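You operate a simulated robot arm through the tools that you are given. There is no shell and no other tool.

Carry out the task below with a simulated two-armed robot. There is one attempt and no reset: what you move stays moved.

Task
Blow out rim hole Y25, park the nozzle, then move the bolt from Y21 into it over the steel ring.
Fine: the thick bolt stands in hole Y21; run it down finger tight on the ring; nozzle in its rest; air stays at 2 bar; leave the other labelled holes' swarf.

It is judged by the outcome, as a careful person would: the job done as asked, and still so three seconds after it is handed in. It fails if anything else is knocked over, pushed out of place, dropped, spilled or broken.

Robot
Two 7-joint arms with fingered hands on one trunk that stands fixed in place. Base frame: the origin is at the foot of the trunk, x ahead of it, y to its left, z up; the work surface is at about z = 861. Units: mm, degrees, N and s.
The left shoulder is at [83, 125, 1094], the right one opposite. With the tool pointing down near the work surface each hand reaches from about 460 to 820 mm from the base axis, measured 20 degrees to its own side. Payload 3.6 kg a hand.
Tool frame (each hand has its own): the origin (TCP) lies between the finger pads and is the grasp point; the fingertips stand 30 mm ahead of it; z points along the fingers, y is the line along which they close. Largest opening 104 mm; the body of the gripper starts 35 mm behind the TCP. The gripper is a hand of 4 fingers: y runs from the thumb to the fingers, the wrist lies at [-15, -104, -178] in the tool frame, and closing takes about 1.5 s.
Orientation is told as [roll, pitch, yaw] about the base's x, y, z axes, in that order, counted from this pose: with the fingers straight down and the wrist toward the robot, the tool's x, y and z point along [0, 1, 0], [1, 0, 0] and [0, 0, -1] of the base frame.

Tools
- The arms move only by the tool step_arm. It takes "left_rows", "right_rows" or both (then of equal length, played together; a hand with none holds still); each is a list of rows, each an object (a shift or turn left out is 0, a gripper value left out holds the last) with "linear": the shift along the base's x, y, z in mm, a list of three; "dr": the turn, a rotation vector about the base's x, y, z in degrees, a list of three. In form: [{"linear": [dx, dy, dz], "dr": [ax, ay, az]}, ...]. A call has 1 to 20 rows; each row shifts and turns the commanded pose from where the row before left it. "left_claw" and "right_claw" are, for a hand that has rows, the gripper command, from -1 (shut) to 1 (fully open), values between in proportion, set as the call begins (left out, the last holds). Each row takes 0.2 s and may step no farther than 50 mm and 8.6 degrees from the row before; otherwise, or with a gripper value out of range, the whole call is refused. A pose out of reach is approached as far as the arm can. The call stops where the force on the tool passes 40 N (or 10 N more than at its start, if that is more) or the arm is blocked; 0.2 s more then pass. The fingers move at their own pace (about 72 mm/s each) and stop on an object; they squeeze with about 25 N. The grip force told is the motor's: it shows also when the fingers shut on nothing. Time passes only in rows, and 0.2 s behind the last, so rows that do not move let the fingers close. It gives the time, the measured TCP pose, the force on the tool (base axes), the opening and the grip force at its end, in the units of the frame above (readings bear some noise), with the torque about the TCP (base axes, N m) and any sound that the robot's microphone picked up.
- Cameras (640 x 400 px; columns grow to the right, rows downward): "scene" is now at [195.9, 37.3, 1235.7]; the picture's right is [0.41, -0.91, 0.00], its down [-0.45, -0.20, -0.87] and it looks along [0.79, 0.35, -0.50] (base axes); focal length 214 px, centre (320, 200). "left" rides on the left gripper at [-61, -92, -131] in its tool frame; the picture's right is [-0.81, -0.27, 0.52], its down [0.53, -0.71, 0.46] and it looks along [0.24, 0.64, 0.72] (tool axes); focal length 275 px, centre (320, 200). "right" rides on the right gripper at [61, -92, -130] in its tool frame; the picture's right is [-0.81, 0.27, -0.52], its down [-0.53, -0.71, 0.46] and it looks along [-0.24, 0.64, 0.72] (tool axes); focal length 275 px, centre (320, 200). There is no depth. A picture from a camera that has moved, and an enlarged one, comes with that camera's place and axes in the base frame and with its lens.
- snapshot(camera): a new picture of that camera. No time passes.
- lift_body(by): slides the trunk up (or, below 0, down) by that many mm; the arms and the scene camera ride with it, the base frame stays. It gives what a move gives, with no picture.
- move_fingers(index, middle, ring, thumb_bend, thumb_turn, hand): sets how far each is bent, from 0 (flat) to 1 (curled in); at 0.3 the hand is open as for a grip, at 0.7 the pads meet at the TCP. One left out holds its place. A second passes; each finger stops where it meets its share of the squeeze, and holds until it gets a number again. A gripper value or a shape takes the hand back. It gives what a move gives, with no picture; readings hold the bend of each and the force on the fingers (four entries, about 0 where the hand has none), thumb and palm. thumb_turn goes from beside the hand (0) to across from the fingers (1), as for a grip.
- grasp_type(shape, hand): the hand has 4 fingers and takes this shape, open, in about a second: jaw (thumb against the fingers, like two jaws); tri (thumb and two fingers); tip (a fingertip pinch); poke (one finger out to press); point (the index stretched); flat (the hand flat); cup (the hand cupped); fist (a fist). The gripper value then closes the fingers along that shape, each until it touches; the sizes above hold for jaw. It gives what a move gives, with no picture.
- turn_head(pan, tilt): turns the head with the scene camera to pan (to the left, within 80 degrees either way) and tilt (down, from -29 to 69), counted from straight ahead of the robot. It gives what a move gives.
- close_up(camera, box): a new picture of the part [left, top, right, bottom] of that camera's present view, enlarged. No time passes.
- job_done(): hands the job in; it is judged then, once.

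Places have to be worked out from the pictures, the camera data and where the tool is seen. Open the grippers and draw the arms clear of the work before you hand the job in, unless the task says otherwise.

The tools are called as name(argument=value, ...) on one line, values as JSON. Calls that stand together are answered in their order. step_arm: Moves the arms, as the interface text tells. Its arguments: {"type":"object","properties":{"left_rows":{"type":"array"},"left_claw":{"type":"number"},"right_rows":{"type":"array"},"right_claw":{"type":"number"}},"required":[]} The other tools are called the same way: lift_body (by) slides the trunk up or down; grasp_type (shape, hand) gives the hand a shape; move_fingers (index, middle, ring, thumb_bend, thumb_turn, hand) moves the fingers one by one; turn_head (pan, tilt) turns the head that bears the scene camera; snapshot (camera) takes a picture; close_up (camera, box) takes an enlarged picture of a part of a camera's view; job_done () hands the job in.

At the start:

```text
t: 0.0
left_eef_pos: [295.5, 396.7, 1164.0]
left_orientation: [0.0, 0.0, 0.0]
left_contact_force: [-0.6, 0.1, -0.2]
left_ft_torque: [-0.03, 0.0, -0.01]
left_width: 103.9
left_grip_force: 0.0
left_shape: jaw
left_bend: [0.3, 0.3, 0.3, 0.3, 0.98]
left_finger forces: [0.0, 0.0, 0.0, 0.1, 0.0, 0.1]
right_eef_pos: [475.5, 32.8, 1214.5]
right_orientation: [0.0, 0.0, 0.0]
right_contact_force: [0.7, 0.1, -0.7]
right_ft_torque: [0.01, 0.02, 0.04]
right_width: 103.5
right_grip_force: 0.1
right_shape: jaw
right_bend: [0.3, 0.3, 0.3, 0.3, 0.98]
right_finger forces: [0.0, 0.1, 0.0, 0.1, 0.1, 0.1]
trunk travel left (down, up): [-325.0, 211.0]
head pan, tilt: [24.1, 29.8]
```

scene: 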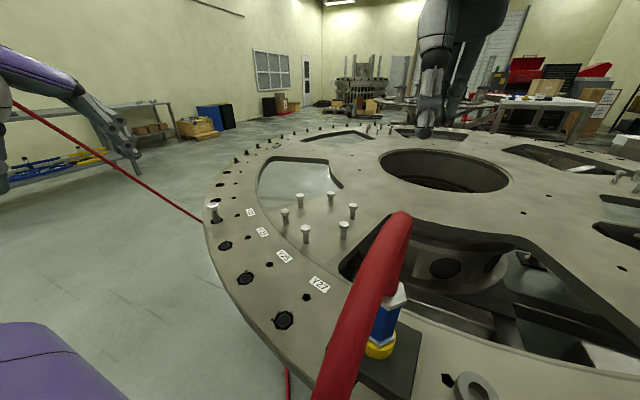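
right: 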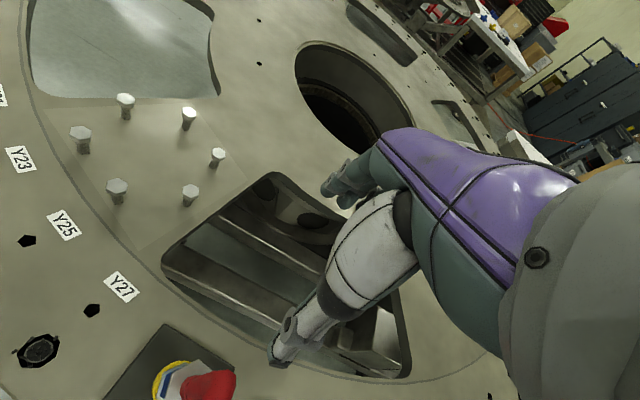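
left: 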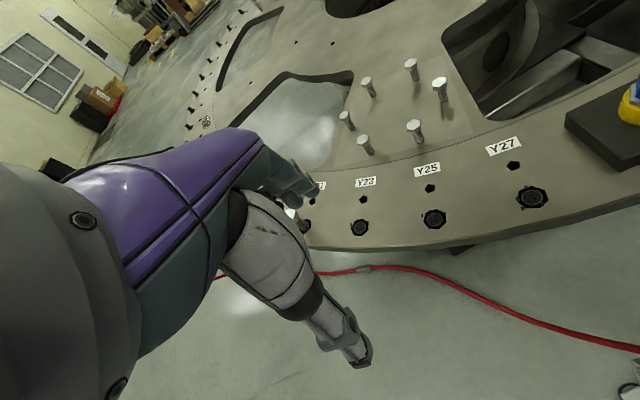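

I'll start by looking closely at the scene: the hole row, nozzle and its rest, ring, and the air control.

close_up(camera="scene", box=[180, 170, 380, 340])

close_up(camera="scene", box=[300, 200, 520, 400])

close_up(camera="left", box=[280, 130, 640, 290])

close_up(camera="right", box=[0, 80, 260, 400])

```text
2.35 times, centred on (280, 255) of scene
camera zoom: at [195.9, 37.3, 1235.7], right [0.41, -0.91, 0.0], down [-0.45, -0.2, -0.87], along [0.79, 0.35, -0.5], focal length 505 px, centre (414, 71)
```

zoom: 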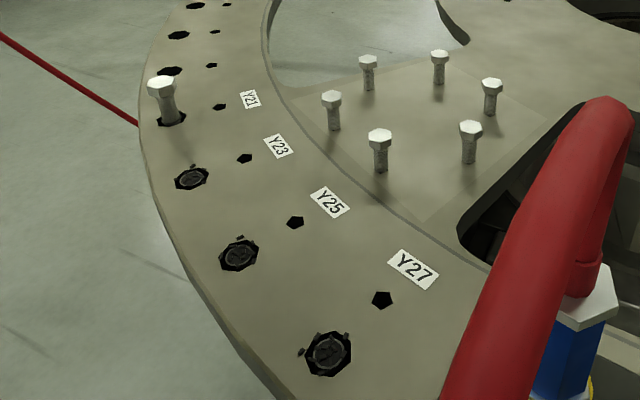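

```text
2.00 times, centred on (410, 300) of scene
camera zoom: at [195.9, 37.3, 1235.7], right [0.41, -0.91, 0.0], down [-0.45, -0.2, -0.87], along [0.79, 0.35, -0.5], focal length 429 px, centre (140, 0)
```

zoom: 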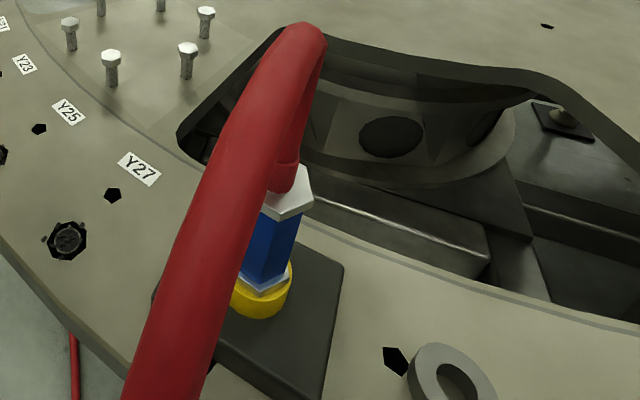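

```text
1.78 times, centred on (460, 210) of left
camera zoom: at [203.3, 334.6, 1294.9], right [-0.28, -0.81, -0.52], down [-0.71, 0.53, -0.45], along [0.64, 0.24, -0.72], focal length 489 px, centre (71, 182)
```

zoom: 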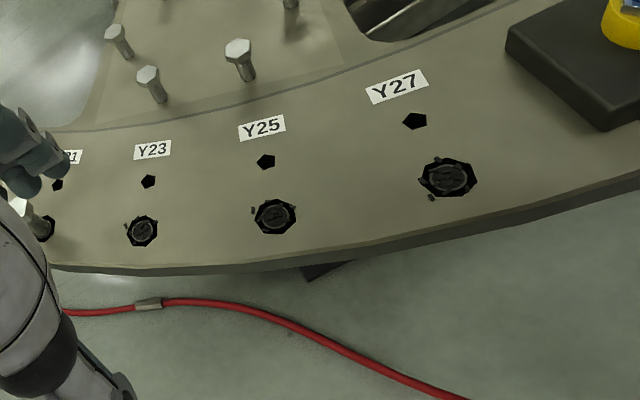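

```text
1.25 times, centred on (130, 240) of right
camera zoom: at [383.1, 93.0, 1345.0], right [0.27, -0.81, 0.52], down [-0.71, -0.53, -0.46], along [0.64, -0.24, -0.72], focal length 344 px, centre (558, 150)
```

zoom: 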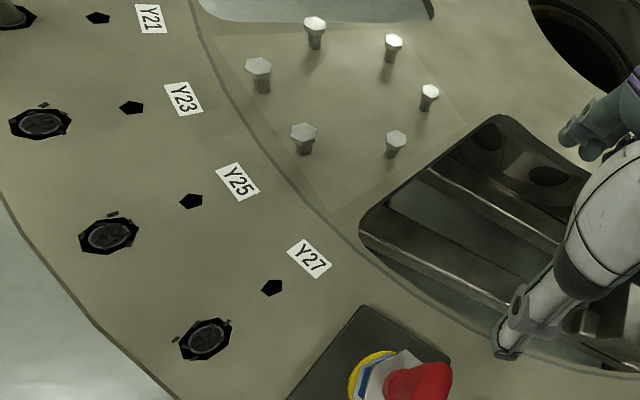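

Next I turn the head down and to the right to see the rest, the ring and anything close to the trunk.

turn_head(pan=-5, tilt=50)

snapshot(camera="scene")

```text
t: 0.9
left_eef_pos: [296.5, 396.3, 1164.4]
left_orientation: [0.1, 0.0, -0.1]
left_contact_force: [0.7, 0.0, -0.2]
left_ft_torque: [0.01, 0.03, -0.01]
left_width: 104.0
left_grip_force: 0.0
left_shape: jaw
left_bend: [0.3, 0.3, 0.3, 0.3, 0.98]
left_finger forces: [0.0, 0.0, 0.0, 0.0, 0.0, 0.1]
right_eef_pos: [478.7, 30.0, 1213.6]
right_orientation: [0.4, 0.5, -0.6]
right_contact_force: [-0.3, 0.7, -0.2]
right_ft_torque: [-0.01, 0.01, 0.02]
right_width: 104.0
right_grip_force: 0.0
right_shape: jaw
right_bend: [0.3, 0.3, 0.3, 0.3, 0.98]
right_finger forces: [0.1, 0.0, 0.1, 0.1, 0.1, 0.1]
trunk travel left (down, up): [-325.0, 211.0]
head pan, tilt: [-5.0, 50.0]
```

```text
taken
camera scene: at [196.6, 11.0, 1218.1], right [0.13, -0.99, 0.0], down [-0.65, -0.08, -0.75], along [0.75, 0.1, -0.66], focal length 214 px, centre (320, 200)
```

scene: 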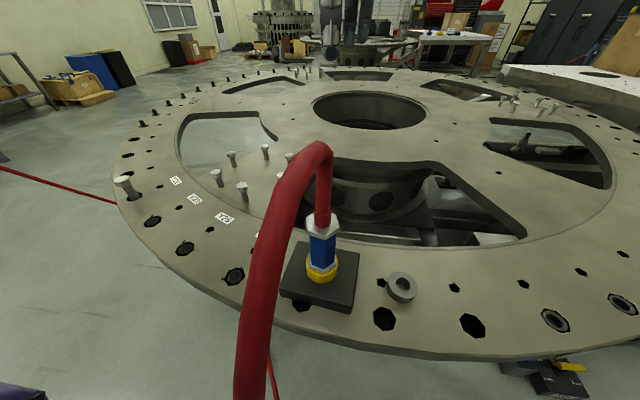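

The picture may have been mid-turn; I take it again and look closer at the nozzle and at the yellow-handled item low on the right.

snapshot(camera="scene")

close_up(camera="scene", box=[230, 130, 430, 330])

close_up(camera="scene", box=[480, 320, 640, 400])

```text
taken
camera scene: at [196.6, 11.0, 1218.1], right [0.13, -0.99, 0.0], down [-0.65, -0.08, -0.75], along [0.75, 0.1, -0.66], focal length 214 px, centre (320, 200)
```

scene: 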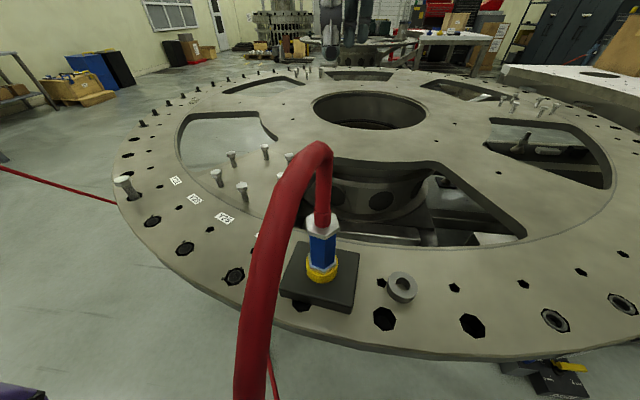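

```text
2.00 times, centred on (330, 230) of scene
camera zoom: at [196.6, 11.0, 1218.1], right [0.13, -0.99, 0.0], down [-0.65, -0.08, -0.75], along [0.75, 0.1, -0.66], focal length 429 px, centre (300, 140)
```

zoom: 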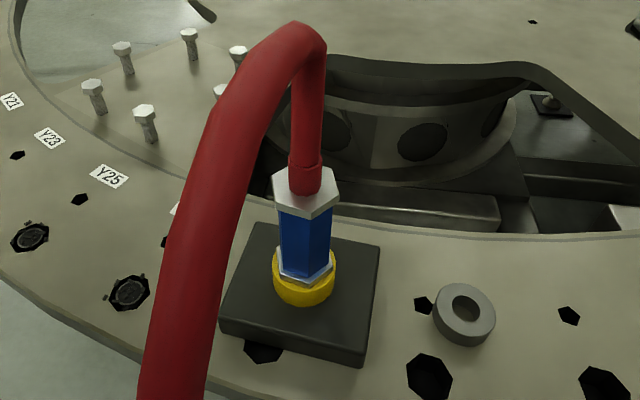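

```text
4.00 times, centred on (560, 360) of scene
camera zoom: at [196.6, 11.0, 1218.1], right [0.13, -0.99, 0.0], down [-0.65, -0.08, -0.75], along [0.75, 0.1, -0.66], focal length 858 px, centre (-640, -440)
```

zoom: 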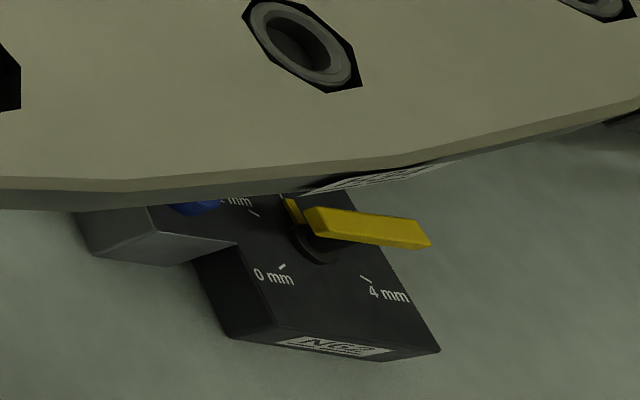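

A black box with a yellow lever and a scale sits below the plate edge; I turn the head towards it to read it.

turn_head(pan=-45, tilt=60)

snapshot(camera="scene")

```text
t: 2.0
left_eef_pos: [296.4, 395.8, 1164.7]
left_orientation: [0.1, 0.1, -0.1]
left_contact_force: [0.2, -0.6, -0.3]
left_ft_torque: [0.02, -0.02, -0.02]
left_width: 103.6
left_grip_force: 0.0
left_shape: jaw
left_bend: [0.3, 0.3, 0.3, 0.3, 0.98]
left_finger forces: [0.0, 0.0, 0.1, 0.1, 0.0, 0.0]
right_eef_pos: [477.9, 29.1, 1213.7]
right_orientation: [0.4, 0.4, -0.6]
right_contact_force: [0.0, 0.0, -0.2]
right_ft_torque: [0.01, -0.01, -0.01]
right_width: 103.8
right_grip_force: 0.1
right_shape: jaw
right_bend: [0.3, 0.3, 0.3, 0.3, 0.98]
right_finger forces: [0.1, 0.0, 0.0, 0.1, 0.0, 0.0]
trunk travel left (down, up): [-325.0, 211.0]
head pan, tilt: [-45.0, 60.0]
```

```text
taken
camera scene: at [196.8, 10.9, 1218.3], right [0.13, -0.99, 0.0], down [-0.65, -0.08, -0.75], along [0.75, 0.1, -0.66], focal length 214 px, centre (320, 200)
```

scene: 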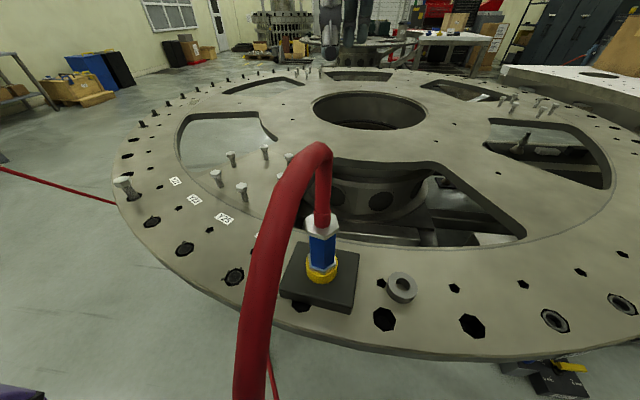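

The view did not change as told, so I check again before relying on it.

snapshot(camera="scene")

turn_head(pan=-45, tilt=60)

```text
taken
camera scene: at [196.8, 10.9, 1218.3], right [0.13, -0.99, 0.0], down [-0.65, -0.08, -0.75], along [0.75, 0.1, -0.66], focal length 214 px, centre (320, 200)
```

scene: 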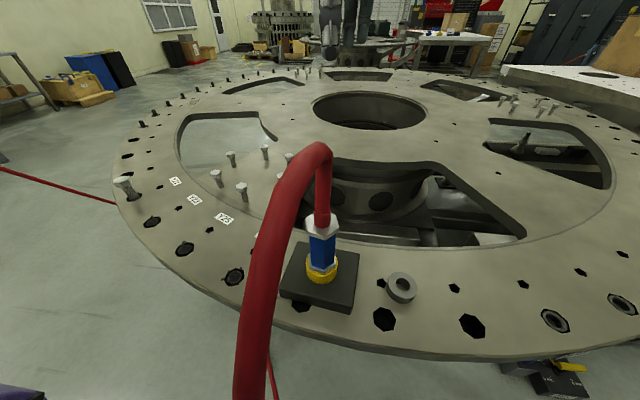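

```text
t: 2.6
left_eef_pos: [293.7, 397.3, 1163.7]
left_orientation: [0.1, 0.0, -0.1]
left_contact_force: [0.2, -1.2, -0.1]
left_ft_torque: [0.01, -0.01, -0.01]
left_width: 103.8
left_grip_force: 0.1
left_shape: jaw
left_bend: [0.3, 0.3, 0.3, 0.3, 0.98]
left_finger forces: [0.0, 0.0, 0.0, 0.1, 0.0, 0.0]
right_eef_pos: [477.1, 29.8, 1213.2]
right_orientation: [0.4, 0.4, -0.7]
right_contact_force: [1.1, -0.3, -0.9]
right_ft_torque: [0.02, 0.02, 0.02]
right_width: 103.5
right_grip_force: 0.0
right_shape: jaw
right_bend: [0.3, 0.3, 0.3, 0.3, 0.98]
right_finger forces: [0.0, 0.1, 0.0, 0.1, 0.1, 0.1]
trunk travel left (down, up): [-325.0, 211.0]
head pan, tilt: [-45.0, 60.0]
```

The view shows the head physically stopped at about pan 8°, tilt 41°, while the right hand shifted slightly: the head most likely bumps the right forearm. I turn it back to where it really is before moving the arm away.

turn_head(pan=15, tilt=38)

snapshot(camera="scene")

snapshot(camera="right")

```text
t: 3.9
left_eef_pos: [296.3, 397.7, 1163.6]
left_orientation: [0.1, 0.0, -0.1]
left_contact_force: [0.5, -0.5, -0.1]
left_ft_torque: [-0.02, -0.02, 0.0]
left_width: 103.6
left_grip_force: 0.0
left_shape: jaw
left_bend: [0.3, 0.3, 0.3, 0.3, 0.98]
left_finger forces: [0.0, 0.1, 0.0, 0.0, 0.0, 0.0]
right_eef_pos: [473.9, 31.9, 1214.8]
right_orientation: [0.0, -0.1, 0.1]
right_contact_force: [0.3, -0.5, 0.4]
right_ft_torque: [0.01, 0.0, -0.01]
right_width: 103.5
right_grip_force: 0.1
right_shape: jaw
right_bend: [0.3, 0.3, 0.3, 0.3, 0.98]
right_finger forces: [0.0, 0.0, 0.0, 0.0, 0.0, 0.0]
trunk travel left (down, up): [-325.0, 211.0]
head pan, tilt: [15.0, 38.0]
```

```text
taken
camera scene: at [196.7, 22.5, 1223.1], right [0.26, -0.97, 0.0], down [-0.59, -0.16, -0.79], along [0.76, 0.2, -0.62], focal length 214 px, centre (320, 200)
```

scene: 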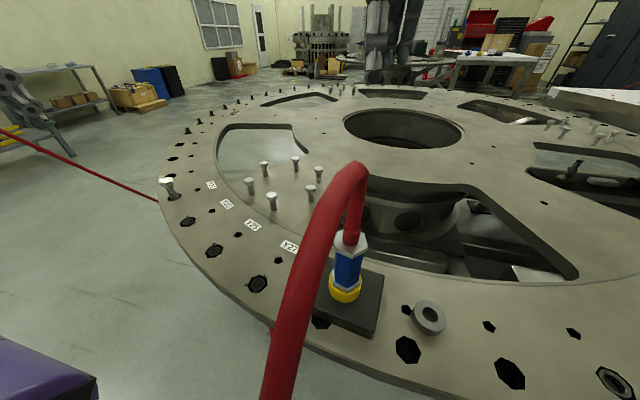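

```text
taken
camera right: at [382.1, 93.4, 1345.1], right [0.28, -0.81, 0.52], down [-0.71, -0.53, -0.46], along [0.65, -0.24, -0.72], focal length 275 px, centre (320, 200)
```

right: 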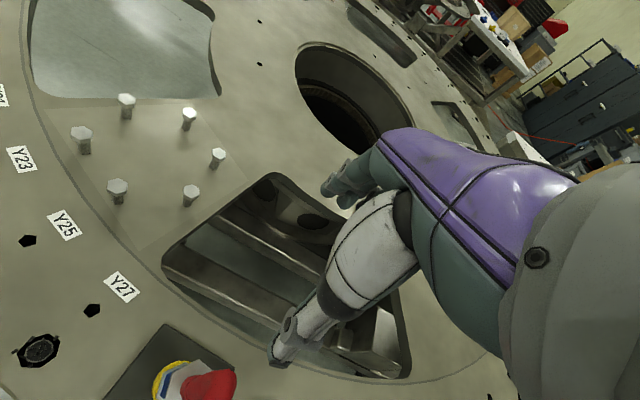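

The arm recovered and the head is free. I swing the right hand out to the right, well above the hose loop (apex about z 1126).

step_arm(right_rows=[{"linear": [0, -40, 0]}, {"linear": [0, -45, 0]}, {"linear": [0, -45, 0]}, {"linear": [0, -45, 0]}, {"linear": [0, -45, 0]}, {"linear": [0, -45, 0]}, {"linear": [0, -45, 0]}, {"linear": [0, -30, 0]}])

turn_head(pan=-20, tilt=60)

snapshot(camera="scene")

snapshot(camera="right")

```text
t: 5.7
left_eef_pos: [295.6, 396.9, 1164.0]
left_orientation: [0.2, -0.1, -0.1]
left_contact_force: [0.1, 0.6, 0.3]
left_ft_torque: [-0.02, 0.0, 0.01]
left_width: 103.7
left_grip_force: 0.1
left_shape: jaw
left_bend: [0.3, 0.3, 0.3, 0.3, 0.98]
left_finger forces: [0.1, 0.1, 0.0, 0.0, 0.1, 0.0]
right_eef_pos: [474.6, -309.6, 1214.3]
right_orientation: [0.0, 0.0, -0.1]
right_contact_force: [0.1, 0.0, -0.7]
right_ft_torque: [0.01, 0.01, -0.02]
right_width: 103.7
right_grip_force: 0.0
right_shape: jaw
right_bend: [0.3, 0.3, 0.3, 0.3, 0.98]
right_finger forces: [0.0, 0.0, 0.0, 0.0, 0.1, 0.0]
trunk travel left (down, up): [-325.0, 211.0]
head pan, tilt: [15.0, 38.0]
```

```text
t: 6.7
left_eef_pos: [295.9, 397.0, 1164.2]
left_orientation: [0.2, -0.1, -0.2]
left_contact_force: [-0.4, 0.1, 0.1]
left_ft_torque: [-0.03, 0.0, -0.02]
left_width: 103.6
left_grip_force: 0.0
left_shape: jaw
left_bend: [0.3, 0.3, 0.3, 0.3, 0.98]
left_finger forces: [0.0, 0.1, 0.1, 0.1, 0.0, 0.0]
right_eef_pos: [474.5, -308.0, 1214.7]
right_orientation: [0.0, -0.1, 0.0]
right_contact_force: [0.0, -0.1, -0.3]
right_ft_torque: [-0.03, 0.01, -0.02]
right_width: 103.7
right_grip_force: 0.1
right_shape: jaw
right_bend: [0.3, 0.3, 0.3, 0.3, 0.98]
right_finger forces: [0.0, 0.0, 0.0, 0.0, 0.0, 0.0]
trunk travel left (down, up): [-325.0, 211.0]
head pan, tilt: [-20.0, 60.0]
```

```text
taken
camera scene: at [175.9, -22.4, 1193.4], right [-0.34, -0.94, 0.0], down [-0.81, 0.3, -0.5], along [0.47, -0.17, -0.87], focal length 214 px, centre (320, 200)
```

scene: 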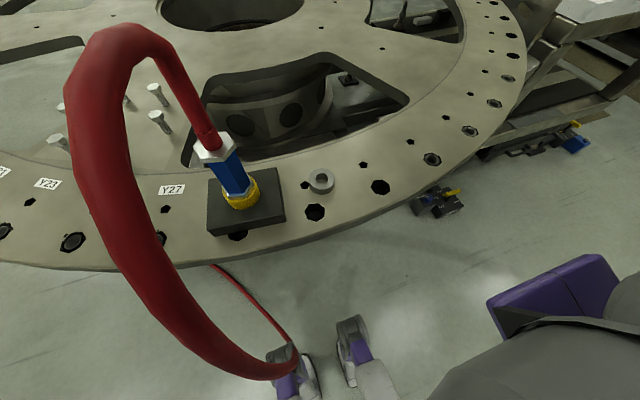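

```text
taken
camera right: at [382.6, -247.7, 1344.7], right [0.27, -0.81, 0.52], down [-0.71, -0.53, -0.46], along [0.64, -0.24, -0.72], focal length 275 px, centre (320, 200)
```

right: 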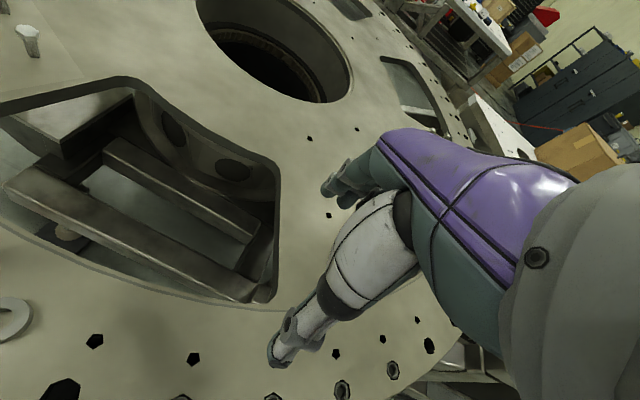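

The head now moves freely. I zoom in on the nozzle, the yellow-lever box, the ring, and the blue item further right.

close_up(camera="scene", box=[390, 160, 490, 230])

close_up(camera="scene", box=[480, 100, 620, 180])

close_up(camera="scene", box=[170, 100, 370, 250])

close_up(camera="scene", box=[180, 250, 380, 400])

```text
5.71 times, centred on (440, 195) of scene
camera zoom: at [175.9, -22.4, 1193.4], right [-0.34, -0.94, 0.0], down [-0.81, 0.3, -0.5], along [0.47, -0.17, -0.87], focal length 1226 px, centre (-366, 229)
```

zoom: 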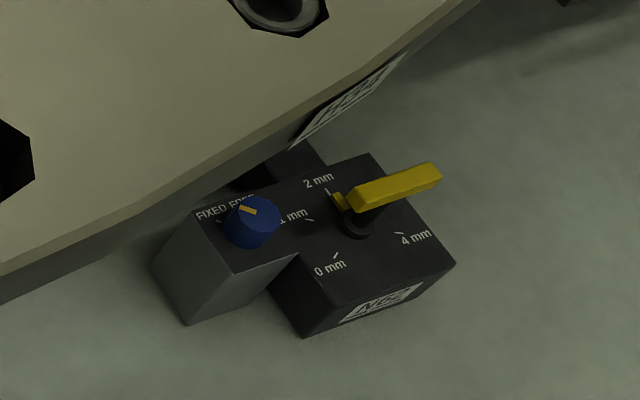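

```text
4.57 times, centred on (550, 140) of scene
camera zoom: at [175.9, -22.4, 1193.4], right [-0.34, -0.94, 0.0], down [-0.81, 0.3, -0.5], along [0.47, -0.17, -0.87], focal length 980 px, centre (-731, 474)
```

zoom: 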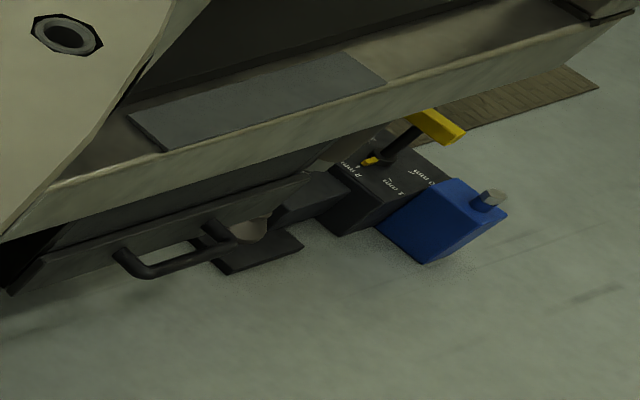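

```text
2.67 times, centred on (270, 175) of scene
camera zoom: at [175.9, -22.4, 1193.4], right [-0.34, -0.94, 0.0], down [-0.81, 0.3, -0.5], along [0.47, -0.17, -0.87], focal length 572 px, centre (453, 267)
```

zoom: 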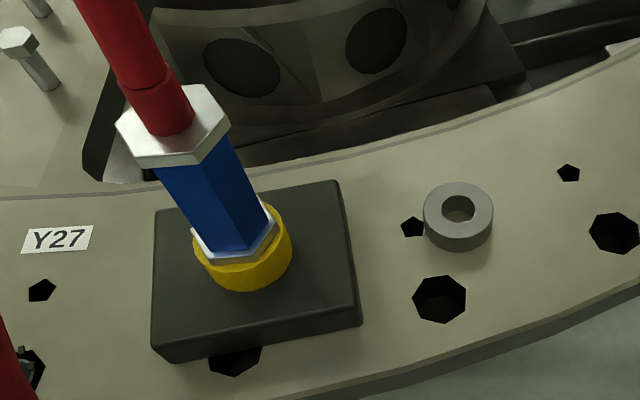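

```text
2.67 times, centred on (280, 325) of scene
camera zoom: at [175.9, -22.4, 1193.4], right [-0.34, -0.94, 0.0], down [-0.81, 0.3, -0.5], along [0.47, -0.17, -0.87], focal length 572 px, centre (427, -133)
```

zoom: 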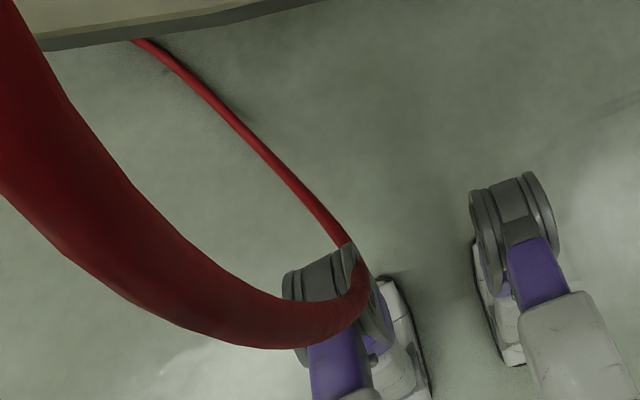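

The lever boxes are part of the rig (positioner), not the air supply. I look to the left to find the air regulator and gauge.

turn_head(pan=60, tilt=30)

snapshot(camera="scene")

snapshot(camera="left")

```text
t: 8.2
left_eef_pos: [295.2, 396.7, 1163.1]
left_orientation: [0.0, -0.1, -0.1]
left_contact_force: [0.8, 0.1, 0.5]
left_ft_torque: [-0.01, 0.04, 0.0]
left_width: 103.9
left_grip_force: 0.0
left_shape: jaw
left_bend: [0.3, 0.3, 0.3, 0.3, 0.98]
left_finger forces: [0.0, 0.1, 0.0, 0.1, 0.1, 0.0]
right_eef_pos: [474.9, -308.9, 1214.5]
right_orientation: [0.0, 0.0, -0.1]
right_contact_force: [-0.1, 0.1, -0.2]
right_ft_torque: [-0.01, 0.0, 0.0]
right_width: 103.6
right_grip_force: 0.0
right_shape: jaw
right_bend: [0.3, 0.3, 0.3, 0.3, 0.98]
right_finger forces: [0.0, 0.1, 0.0, 0.1, 0.0, 0.0]
trunk travel left (down, up): [-325.0, 211.0]
head pan, tilt: [60.0, 30.0]
```

```text
taken
camera scene: at [158.6, 78.6, 1235.4], right [0.87, -0.5, 0.0], down [-0.25, -0.43, -0.87], along [0.43, 0.75, -0.5], focal length 214 px, centre (320, 200)
```

scene: 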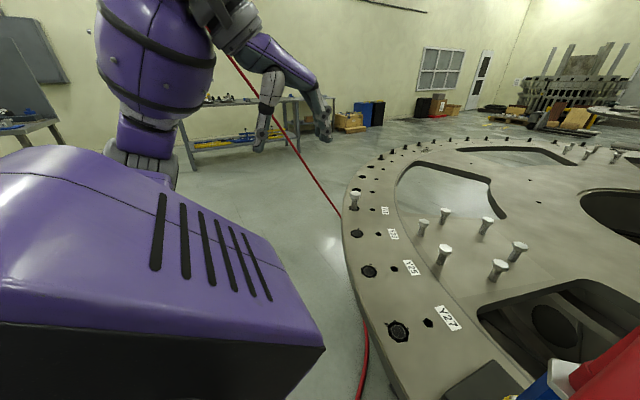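

```text
taken
camera left: at [203.3, 334.6, 1294.9], right [-0.28, -0.81, -0.52], down [-0.71, 0.53, -0.45], along [0.64, 0.24, -0.72], focal length 275 px, centre (320, 200)
```

left: 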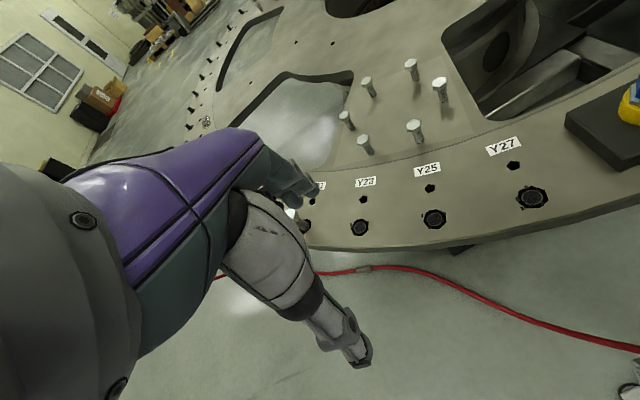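

The hose runs up to something behind the left arm. I look further left and higher to find the supply and its gauge.

turn_head(pan=45, tilt=0)

snapshot(camera="scene")

turn_head(pan=80, tilt=0)

snapshot(camera="scene")

```text
t: 9.2
left_eef_pos: [295.7, 396.8, 1163.3]
left_orientation: [0.1, 0.0, -0.2]
left_contact_force: [0.0, 0.3, 0.9]
left_ft_torque: [-0.02, 0.02, -0.02]
left_width: 104.0
left_grip_force: 0.1
left_shape: jaw
left_bend: [0.3, 0.3, 0.3, 0.3, 0.98]
left_finger forces: [0.0, 0.0, 0.0, 0.0, 0.1, 0.1]
right_eef_pos: [474.2, -308.6, 1213.7]
right_orientation: [0.0, 0.0, -0.1]
right_contact_force: [0.1, 0.3, 0.1]
right_ft_torque: [0.03, 0.01, -0.01]
right_width: 103.5
right_grip_force: 0.1
right_shape: jaw
right_bend: [0.3, 0.3, 0.3, 0.3, 0.98]
right_finger forces: [0.0, 0.0, 0.0, 0.1, 0.1, 0.0]
trunk travel left (down, up): [-325.0, 211.0]
head pan, tilt: [45.0, 0.0]
```

```text
taken
camera scene: at [176.9, 64.0, 1283.7], right [0.71, -0.71, 0.0], down [0.0, 0.0, -1.0], along [0.71, 0.71, 0.0], focal length 214 px, centre (320, 200)
```

scene: 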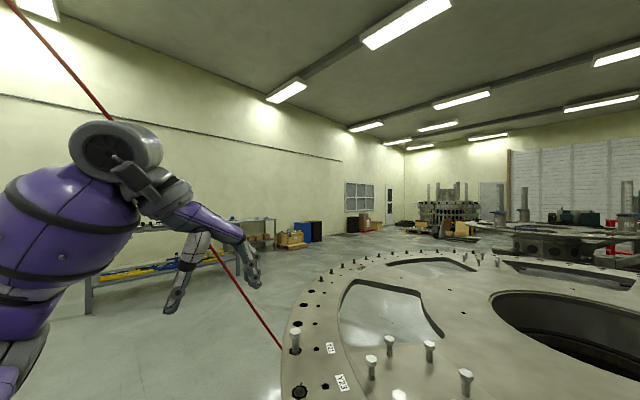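

```text
t: 10.2
left_eef_pos: [295.6, 396.5, 1164.0]
left_orientation: [0.1, 0.1, 0.0]
left_contact_force: [0.4, 0.1, -0.1]
left_ft_torque: [-0.02, 0.01, -0.01]
left_width: 103.5
left_grip_force: 0.1
left_shape: jaw
left_bend: [0.3, 0.3, 0.3, 0.3, 0.98]
left_finger forces: [0.1, 0.1, 0.0, 0.0, 0.1, 0.0]
right_eef_pos: [474.1, -308.4, 1214.1]
right_orientation: [0.0, 0.1, -0.2]
right_contact_force: [0.3, -0.4, 0.3]
right_ft_torque: [0.03, 0.0, 0.01]
right_width: 103.6
right_grip_force: 0.1
right_shape: jaw
right_bend: [0.3, 0.3, 0.3, 0.3, 0.98]
right_finger forces: [0.1, 0.1, 0.0, 0.0, 0.0, 0.1]
trunk travel left (down, up): [-325.0, 211.0]
head pan, tilt: [80.0, 0.0]
```

```text
taken
camera scene: at [129.0, 88.9, 1283.8], right [0.98, -0.17, 0.0], down [0.0, 0.0, -1.0], along [0.17, 0.98, 0.0], focal length 214 px, centre (320, 200)
```

scene: 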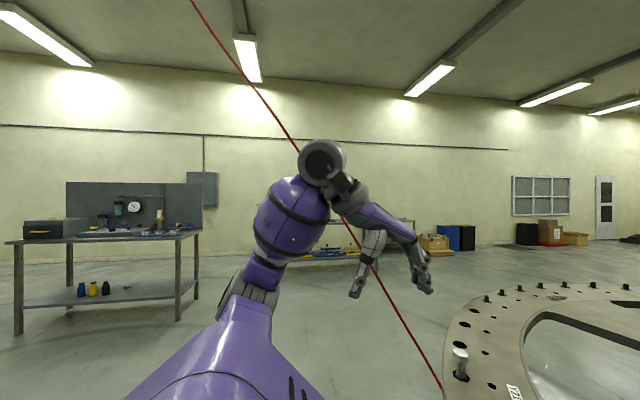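

A round dial appears on the back bench; I zoom in, and also follow the hose up.

close_up(camera="scene", box=[80, 180, 220, 250])

close_up(camera="left", box=[300, 240, 500, 340])

turn_head(pan=0, tilt=10)

snapshot(camera="scene")

turn_head(pan=-60, tilt=30)

snapshot(camera="scene")

```text
4.57 times, centred on (150, 215) of scene
camera zoom: at [129.0, 88.9, 1283.8], right [0.98, -0.17, 0.0], down [0.0, 0.0, -1.0], along [0.17, 0.98, 0.0], focal length 980 px, centre (1097, 131)
```

zoom: 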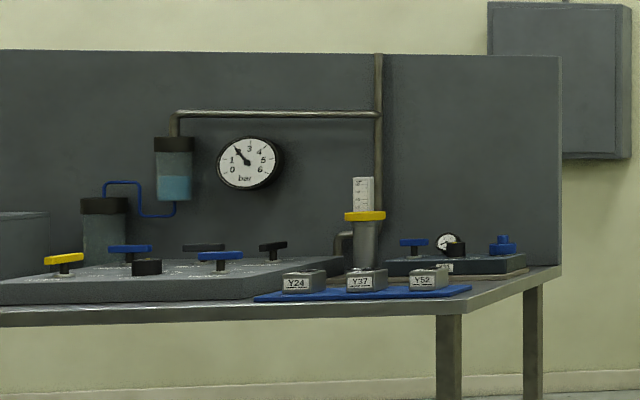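

```text
3.20 times, centred on (400, 290) of left
camera zoom: at [203.3, 334.6, 1294.9], right [-0.28, -0.81, -0.52], down [-0.71, 0.53, -0.45], along [0.64, 0.24, -0.72], focal length 881 px, centre (64, -88)
```

zoom: 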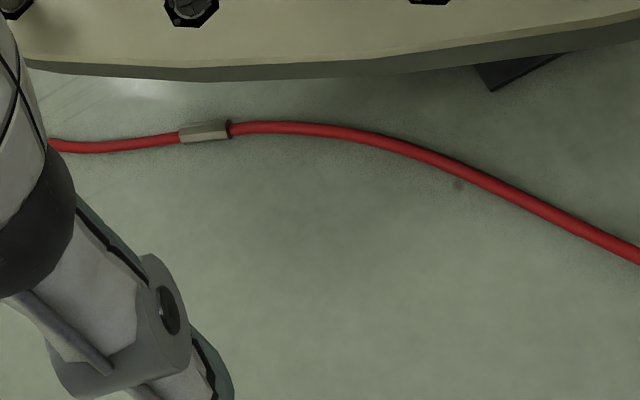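

```text
t: 11.7
left_eef_pos: [296.5, 397.3, 1163.0]
left_orientation: [0.2, 0.0, -0.1]
left_contact_force: [0.0, -0.1, 0.1]
left_ft_torque: [0.03, -0.02, 0.04]
left_width: 103.9
left_grip_force: 0.1
left_shape: jaw
left_bend: [0.3, 0.3, 0.3, 0.3, 0.98]
left_finger forces: [0.0, 0.0, 0.0, 0.0, 0.0, 0.0]
right_eef_pos: [473.4, -308.7, 1213.7]
right_orientation: [0.0, 0.0, -0.1]
right_contact_force: [-0.1, -0.1, 0.1]
right_ft_torque: [-0.01, 0.04, 0.03]
right_width: 103.4
right_grip_force: 0.1
right_shape: jaw
right_bend: [0.3, 0.3, 0.3, 0.3, 0.98]
right_finger forces: [0.0, 0.0, 0.0, 0.1, 0.0, 0.0]
trunk travel left (down, up): [-325.0, 211.0]
head pan, tilt: [0.0, 10.0]
```

```text
taken
camera scene: at [206.2, 0.3, 1267.8], right [0.0, -1.0, 0.0], down [-0.17, 0.0, -0.98], along [0.98, 0.0, -0.17], focal length 214 px, centre (320, 200)
```

scene: 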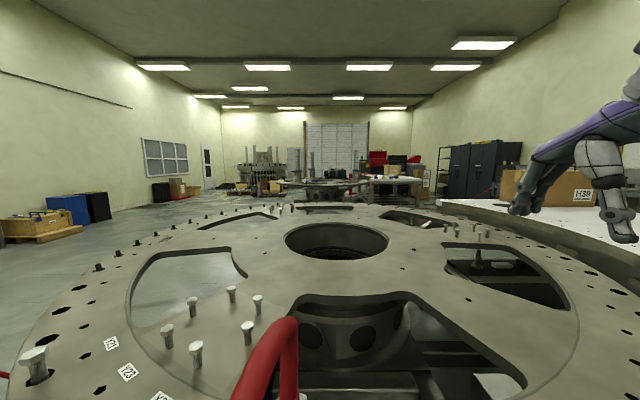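

```text
t: 13.0
left_eef_pos: [295.9, 397.1, 1163.8]
left_orientation: [0.1, 0.0, -0.1]
left_contact_force: [-0.3, 0.1, -0.4]
left_ft_torque: [0.02, 0.0, -0.01]
left_width: 103.7
left_grip_force: 0.0
left_shape: jaw
left_bend: [0.3, 0.3, 0.3, 0.3, 0.98]
left_finger forces: [0.1, 0.0, 0.0, 0.0, 0.0, 0.0]
right_eef_pos: [473.1, -307.4, 1214.1]
right_orientation: [0.0, 0.0, -0.2]
right_contact_force: [-0.5, -1.0, 0.2]
right_ft_torque: [-0.01, 0.0, 0.03]
right_width: 103.8
right_grip_force: 0.1
right_shape: jaw
right_bend: [0.3, 0.3, 0.3, 0.3, 0.98]
right_finger forces: [0.0, 0.0, 0.0, 0.1, 0.0, 0.1]
trunk travel left (down, up): [-325.0, 211.0]
head pan, tilt: [-60.0, 30.0]
```

```text
taken
camera scene: at [158.5, -78.0, 1235.4], right [-0.87, -0.5, 0.0], down [-0.25, 0.43, -0.87], along [0.43, -0.75, -0.5], focal length 214 px, centre (320, 200)
```

scene: 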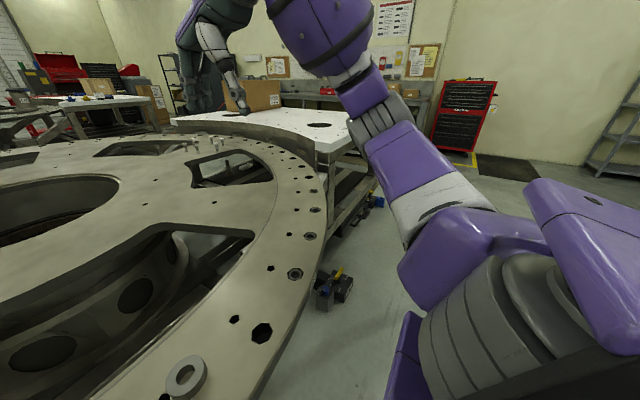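

The pressure gauge on the far bench reads about 2 bar and is out of reach, so I just leave the supply alone. I read the lever box near the right edge and get a better view of ring, nozzle and holes.

close_up(camera="scene", box=[290, 240, 390, 330])

turn_head(pan=10, tilt=62)

snapshot(camera="scene")

close_up(camera="scene", box=[250, 80, 450, 230])

```text
4.44 times, centred on (340, 285) of scene
camera zoom: at [158.5, -78.0, 1235.4], right [-0.87, -0.5, 0.0], down [-0.25, 0.43, -0.87], along [0.43, -0.75, -0.5], focal length 953 px, centre (231, -178)
```

zoom: 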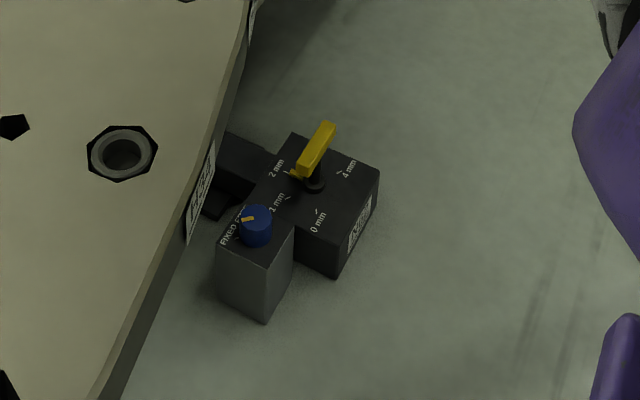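

```text
t: 14.4
left_eef_pos: [295.7, 396.4, 1164.0]
left_orientation: [0.1, -0.1, -0.1]
left_contact_force: [0.5, -0.3, -0.7]
left_ft_torque: [-0.02, -0.03, -0.02]
left_width: 103.6
left_grip_force: 0.1
left_shape: jaw
left_bend: [0.3, 0.3, 0.3, 0.3, 0.98]
left_finger forces: [0.1, 0.0, 0.1, 0.0, 0.0, 0.0]
right_eef_pos: [474.4, -308.2, 1213.4]
right_orientation: [0.0, 0.0, 0.0]
right_contact_force: [-0.1, 0.5, 0.8]
right_ft_torque: [0.01, -0.02, -0.02]
right_width: 103.8
right_grip_force: 0.0
right_shape: jaw
right_bend: [0.3, 0.3, 0.3, 0.3, 0.98]
right_finger forces: [0.1, 0.0, 0.1, 0.0, 0.1, 0.0]
trunk travel left (down, up): [-325.0, 211.0]
head pan, tilt: [10.0, 62.0]
```

```text
taken
camera scene: at [176.6, 11.4, 1191.1], right [0.17, -0.98, 0.0], down [-0.87, -0.15, -0.47], along [0.46, 0.08, -0.88], focal length 214 px, centre (320, 200)
```

scene: 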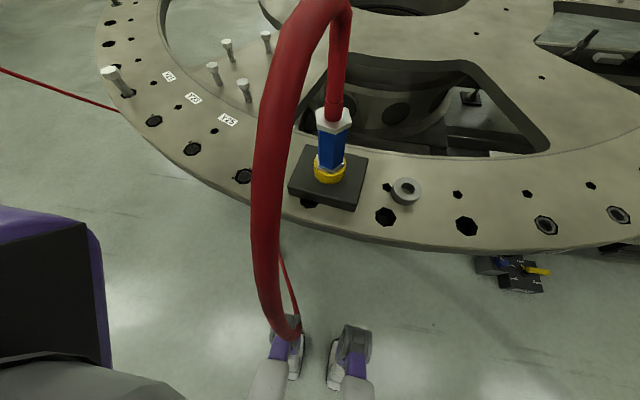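

```text
2.67 times, centred on (350, 155) of scene
camera zoom: at [176.6, 11.4, 1191.1], right [0.17, -0.98, 0.0], down [-0.87, -0.15, -0.47], along [0.46, 0.08, -0.88], focal length 572 px, centre (240, 320)
```

zoom: 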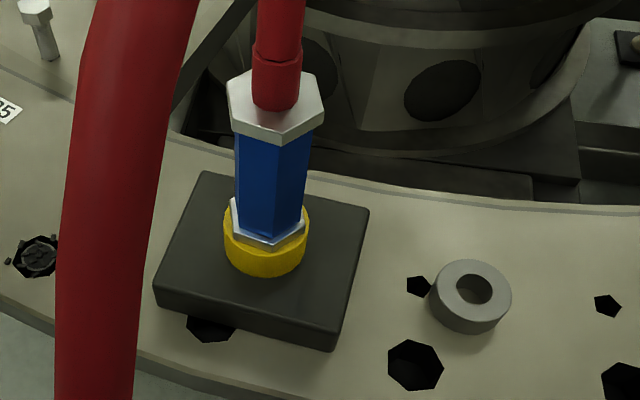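

The nozzle stands at about [391, 32], blue body z≈905–990, hose leaving its top and looping back toward the robot, so I'll grip it from the left with horizontal fingers of the left hand. I raise the trunk 100 mm so the left arm isn't too folded, then check the view.

lift_body(by=100)

step_arm(left_rows=[{"linear": [10, 0, -20], "dr": [-8, 0, 0]}, {"linear": [10, 0, -20], "dr": [-8, 0, 0]}, {"linear": [10, 0, -20], "dr": [-8, 0, 0]}, {"linear": [10, 0, -20], "dr": [-8, 0, 0]}, {"linear": [10, 0, -20], "dr": [-8, 0, 0]}, {"linear": [0, 0, -20], "dr": [-8, 0, 0]}, {"linear": [0, 0, -20], "dr": [-8, 0, 0]}, {"linear": [0, 0, -20], "dr": [-8, 0, 0]}, {"linear": [0, 0, -20], "dr": [-8, 0, 0]}, {"linear": [0, 0, -20], "dr": [-8, 0, 0]}, {"linear": [0, 0, 0], "dr": [-8, 0, 0]}])

snapshot(camera="scene")

snapshot(camera="left")

```text
t: 15.8
left_eef_pos: [296.2, 397.3, 1263.8]
left_orientation: [0.1, 0.0, 0.0]
left_contact_force: [-0.9, -0.1, 0.4]
left_ft_torque: [0.01, 0.0, -0.01]
left_width: 103.9
left_grip_force: 0.1
left_shape: jaw
left_bend: [0.3, 0.3, 0.3, 0.3, 0.98]
left_finger forces: [0.0, 0.0, 0.0, 0.1, 0.0, 0.0]
right_eef_pos: [475.8, -307.5, 1314.0]
right_orientation: [0.0, 0.1, 0.0]
right_contact_force: [0.4, 0.4, -0.4]
right_ft_torque: [-0.02, 0.01, -0.03]
right_width: 103.6
right_grip_force: 0.0
right_shape: jaw
right_bend: [0.3, 0.3, 0.3, 0.3, 0.98]
right_finger forces: [0.1, 0.0, 0.0, 0.0, 0.0, 0.0]
trunk travel left (down, up): [-425.0, 111.0]
head pan, tilt: [10.0, 62.0]
```

```text
t: 18.2
left_eef_pos: [345.1, 394.4, 1063.0]
left_orientation: [-88.0, -0.1, 0.0]
left_contact_force: [0.1, 0.5, -0.9]
left_ft_torque: [0.02, 0.01, 0.02]
left_width: 103.7
left_grip_force: 0.1
left_shape: jaw
left_bend: [0.3, 0.3, 0.3, 0.3, 0.98]
left_finger forces: [0.0, 0.0, 0.0, 0.0, 0.1, 0.1]
right_eef_pos: [475.7, -307.8, 1314.7]
right_orientation: [0.1, 0.0, 0.0]
right_contact_force: [0.7, 0.4, -0.5]
right_ft_torque: [0.0, 0.0, -0.02]
right_width: 103.7
right_grip_force: 0.0
right_shape: jaw
right_bend: [0.3, 0.3, 0.3, 0.3, 0.98]
right_finger forces: [0.0, 0.0, 0.0, 0.0, 0.0, 0.1]
trunk travel left (down, up): [-425.0, 111.0]
head pan, tilt: [10.0, 62.0]
```

```text
taken
camera scene: at [150.7, 11.4, 1293.2], right [0.17, -0.98, 0.0], down [-0.87, -0.15, -0.47], along [0.46, 0.08, -0.88], focal length 214 px, centre (320, 200)
```

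scene: 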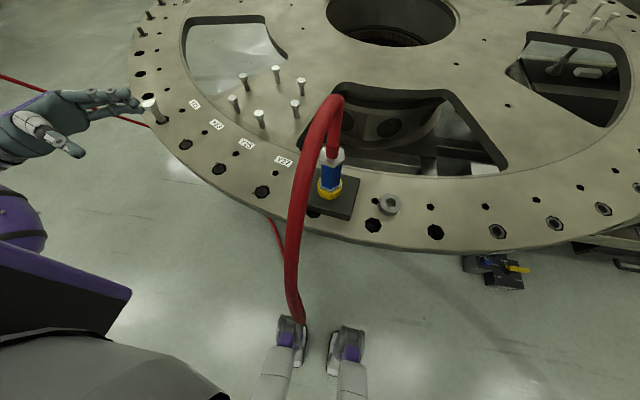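

```text
taken
camera left: at [253.2, 522.7, 1129.7], right [-0.28, -0.55, 0.79], down [-0.71, -0.44, -0.55], along [0.64, -0.72, -0.27], focal length 275 px, centre (320, 200)
```

left: 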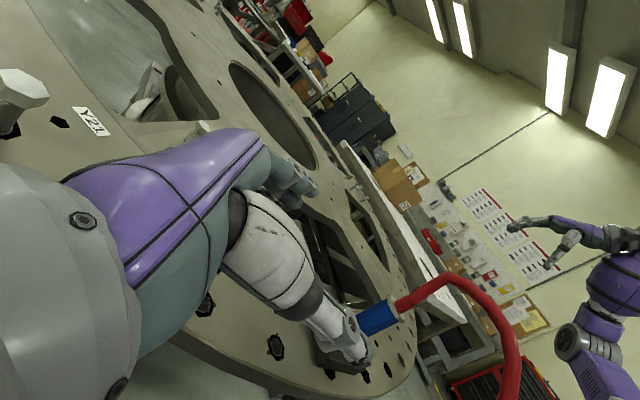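

The left hand is now at roll −88° and clear. I take zooms from the new head height to refine nozzle, ring and hole positions.

close_up(camera="scene", box=[280, 130, 420, 230])

close_up(camera="scene", box=[130, 80, 300, 210])

```text
4.00 times, centred on (350, 180) of scene
camera zoom: at [150.7, 11.4, 1293.2], right [0.17, -0.98, 0.0], down [-0.87, -0.15, -0.47], along [0.46, 0.08, -0.88], focal length 858 px, centre (200, 280)
```

zoom: 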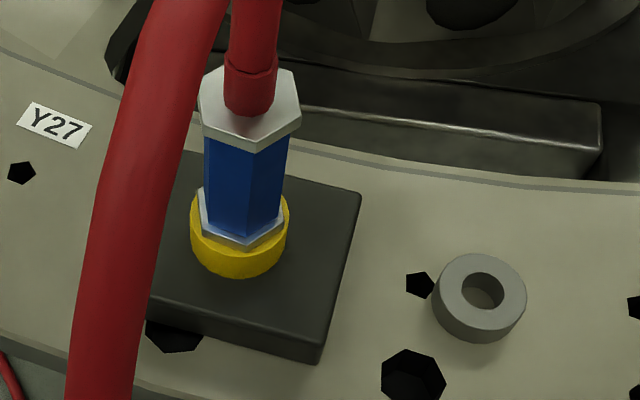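

```text
3.08 times, centred on (215, 145) of scene
camera zoom: at [150.7, 11.4, 1293.2], right [0.17, -0.98, 0.0], down [-0.87, -0.15, -0.47], along [0.46, 0.08, -0.88], focal length 660 px, centre (643, 369)
```

zoom: 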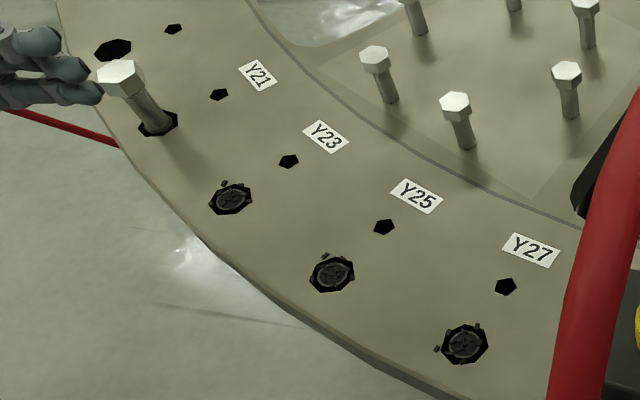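

Nozzle axis is about [396, 33], cap top z≈997, Y25 at [420, 313]. I bring the left hand to about 110 mm left of the nozzle at grip height with roll −90°, and look.

step_arm(left_rows=[{"linear": [10, -40, -10], "dr": [-2, 0, 0]}, {"linear": [10, -40, -20]}, {"linear": [10, -40, -20]}, {"linear": [10, -40, -20]}, {"linear": [8, -40, -20]}, {"linear": [3, -30, -20]}, {"linear": [0, -14, -5]}, {"linear": [0, 0, 0]}])

snapshot(camera="scene")

snapshot(camera="left")

```text
t: 20.0
left_eef_pos: [397.7, 153.6, 948.5]
left_orientation: [-90.0, -0.1, 0.2]
left_contact_force: [0.0, 0.2, -0.3]
left_ft_torque: [0.02, 0.0, 0.01]
left_width: 103.8
left_grip_force: 0.0
left_shape: jaw
left_bend: [0.3, 0.3, 0.3, 0.3, 0.98]
left_finger forces: [0.1, 0.0, 0.0, 0.0, 0.0, 0.0]
right_eef_pos: [475.7, -308.8, 1315.2]
right_orientation: [0.0, 0.0, 0.0]
right_contact_force: [-0.1, 0.2, 0.1]
right_ft_torque: [0.0, -0.02, 0.0]
right_width: 103.6
right_grip_force: 0.0
right_shape: jaw
right_bend: [0.3, 0.3, 0.3, 0.3, 0.98]
right_finger forces: [0.1, 0.1, 0.0, 0.1, 0.0, 0.1]
trunk travel left (down, up): [-425.0, 111.0]
head pan, tilt: [10.0, 62.0]
```

```text
taken
camera scene: at [150.7, 11.4, 1293.2], right [0.17, -0.98, 0.0], down [-0.87, -0.15, -0.47], along [0.46, 0.08, -0.88], focal length 214 px, centre (320, 200)
```

scene: 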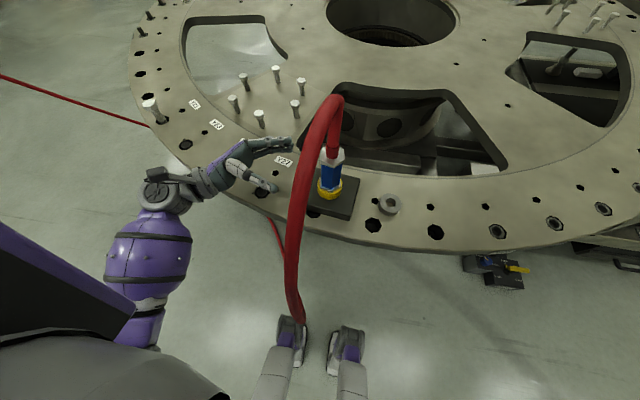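

```text
taken
camera left: at [304.9, 282.2, 1011.9], right [-0.28, -0.52, 0.81], down [-0.71, -0.45, -0.53], along [0.64, -0.72, -0.24], focal length 275 px, centre (320, 200)
```

left: 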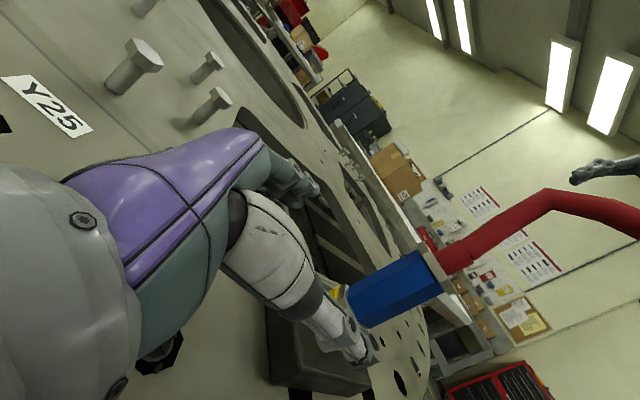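

The hand lines up with the nozzle in both views (blue body at about x 390–396, z 905–985). I advance straight in along −y until the body sits between the pads.

step_arm(left_rows=[{"linear": [0, -25, 0]}, {"linear": [0, -25, 0]}, {"linear": [0, -20, 0]}, {"linear": [0, -15, 0]}, {"linear": [0, -10, 0]}, {"linear": [0, 0, 0]}])

close_up(camera="scene", box=[220, 100, 400, 240])

snapshot(camera="left")

```text
t: 21.4
left_eef_pos: [398.3, 58.1, 947.8]
left_orientation: [-90.0, 0.0, 0.1]
left_contact_force: [-0.4, 0.0, -0.1]
left_ft_torque: [-0.02, -0.03, 0.01]
left_width: 103.7
left_grip_force: 0.2
left_shape: jaw
left_bend: [0.3, 0.3, 0.3, 0.3, 0.98]
left_finger forces: [0.0, 0.0, 0.0, 0.0, 0.0, 0.0]
right_eef_pos: [474.2, -307.0, 1313.3]
right_orientation: [0.0, -0.1, 0.0]
right_contact_force: [1.1, -0.3, 1.1]
right_ft_torque: [0.01, 0.01, -0.01]
right_width: 103.8
right_grip_force: 0.0
right_shape: jaw
right_bend: [0.3, 0.3, 0.3, 0.3, 0.98]
right_finger forces: [0.0, 0.1, 0.0, 0.1, 0.0, 0.1]
trunk travel left (down, up): [-425.0, 111.0]
head pan, tilt: [10.0, 62.0]
```

```text
2.86 times, centred on (310, 170) of scene
camera zoom: at [150.7, 11.5, 1293.2], right [0.17, -0.98, 0.0], down [-0.87, -0.15, -0.47], along [0.46, 0.08, -0.88], focal length 613 px, centre (349, 286)
```

zoom: 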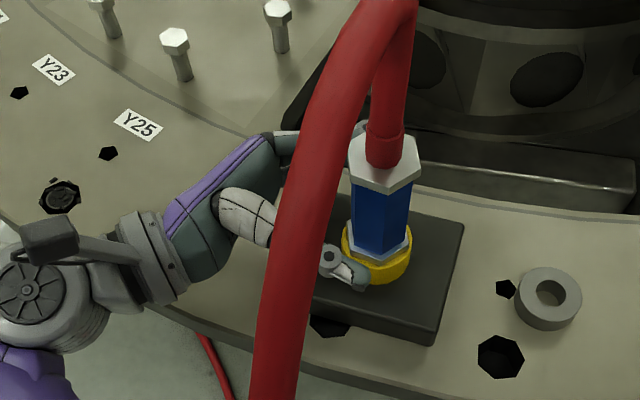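

```text
taken
camera left: at [305.0, 187.2, 1010.8], right [-0.28, -0.52, 0.81], down [-0.71, -0.45, -0.53], along [0.64, -0.72, -0.24], focal length 275 px, centre (320, 200)
```

left: 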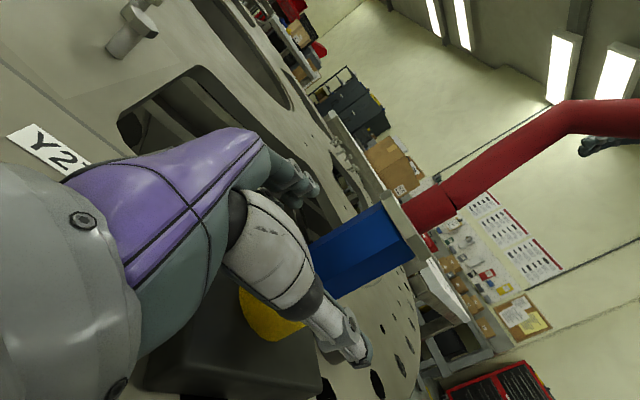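

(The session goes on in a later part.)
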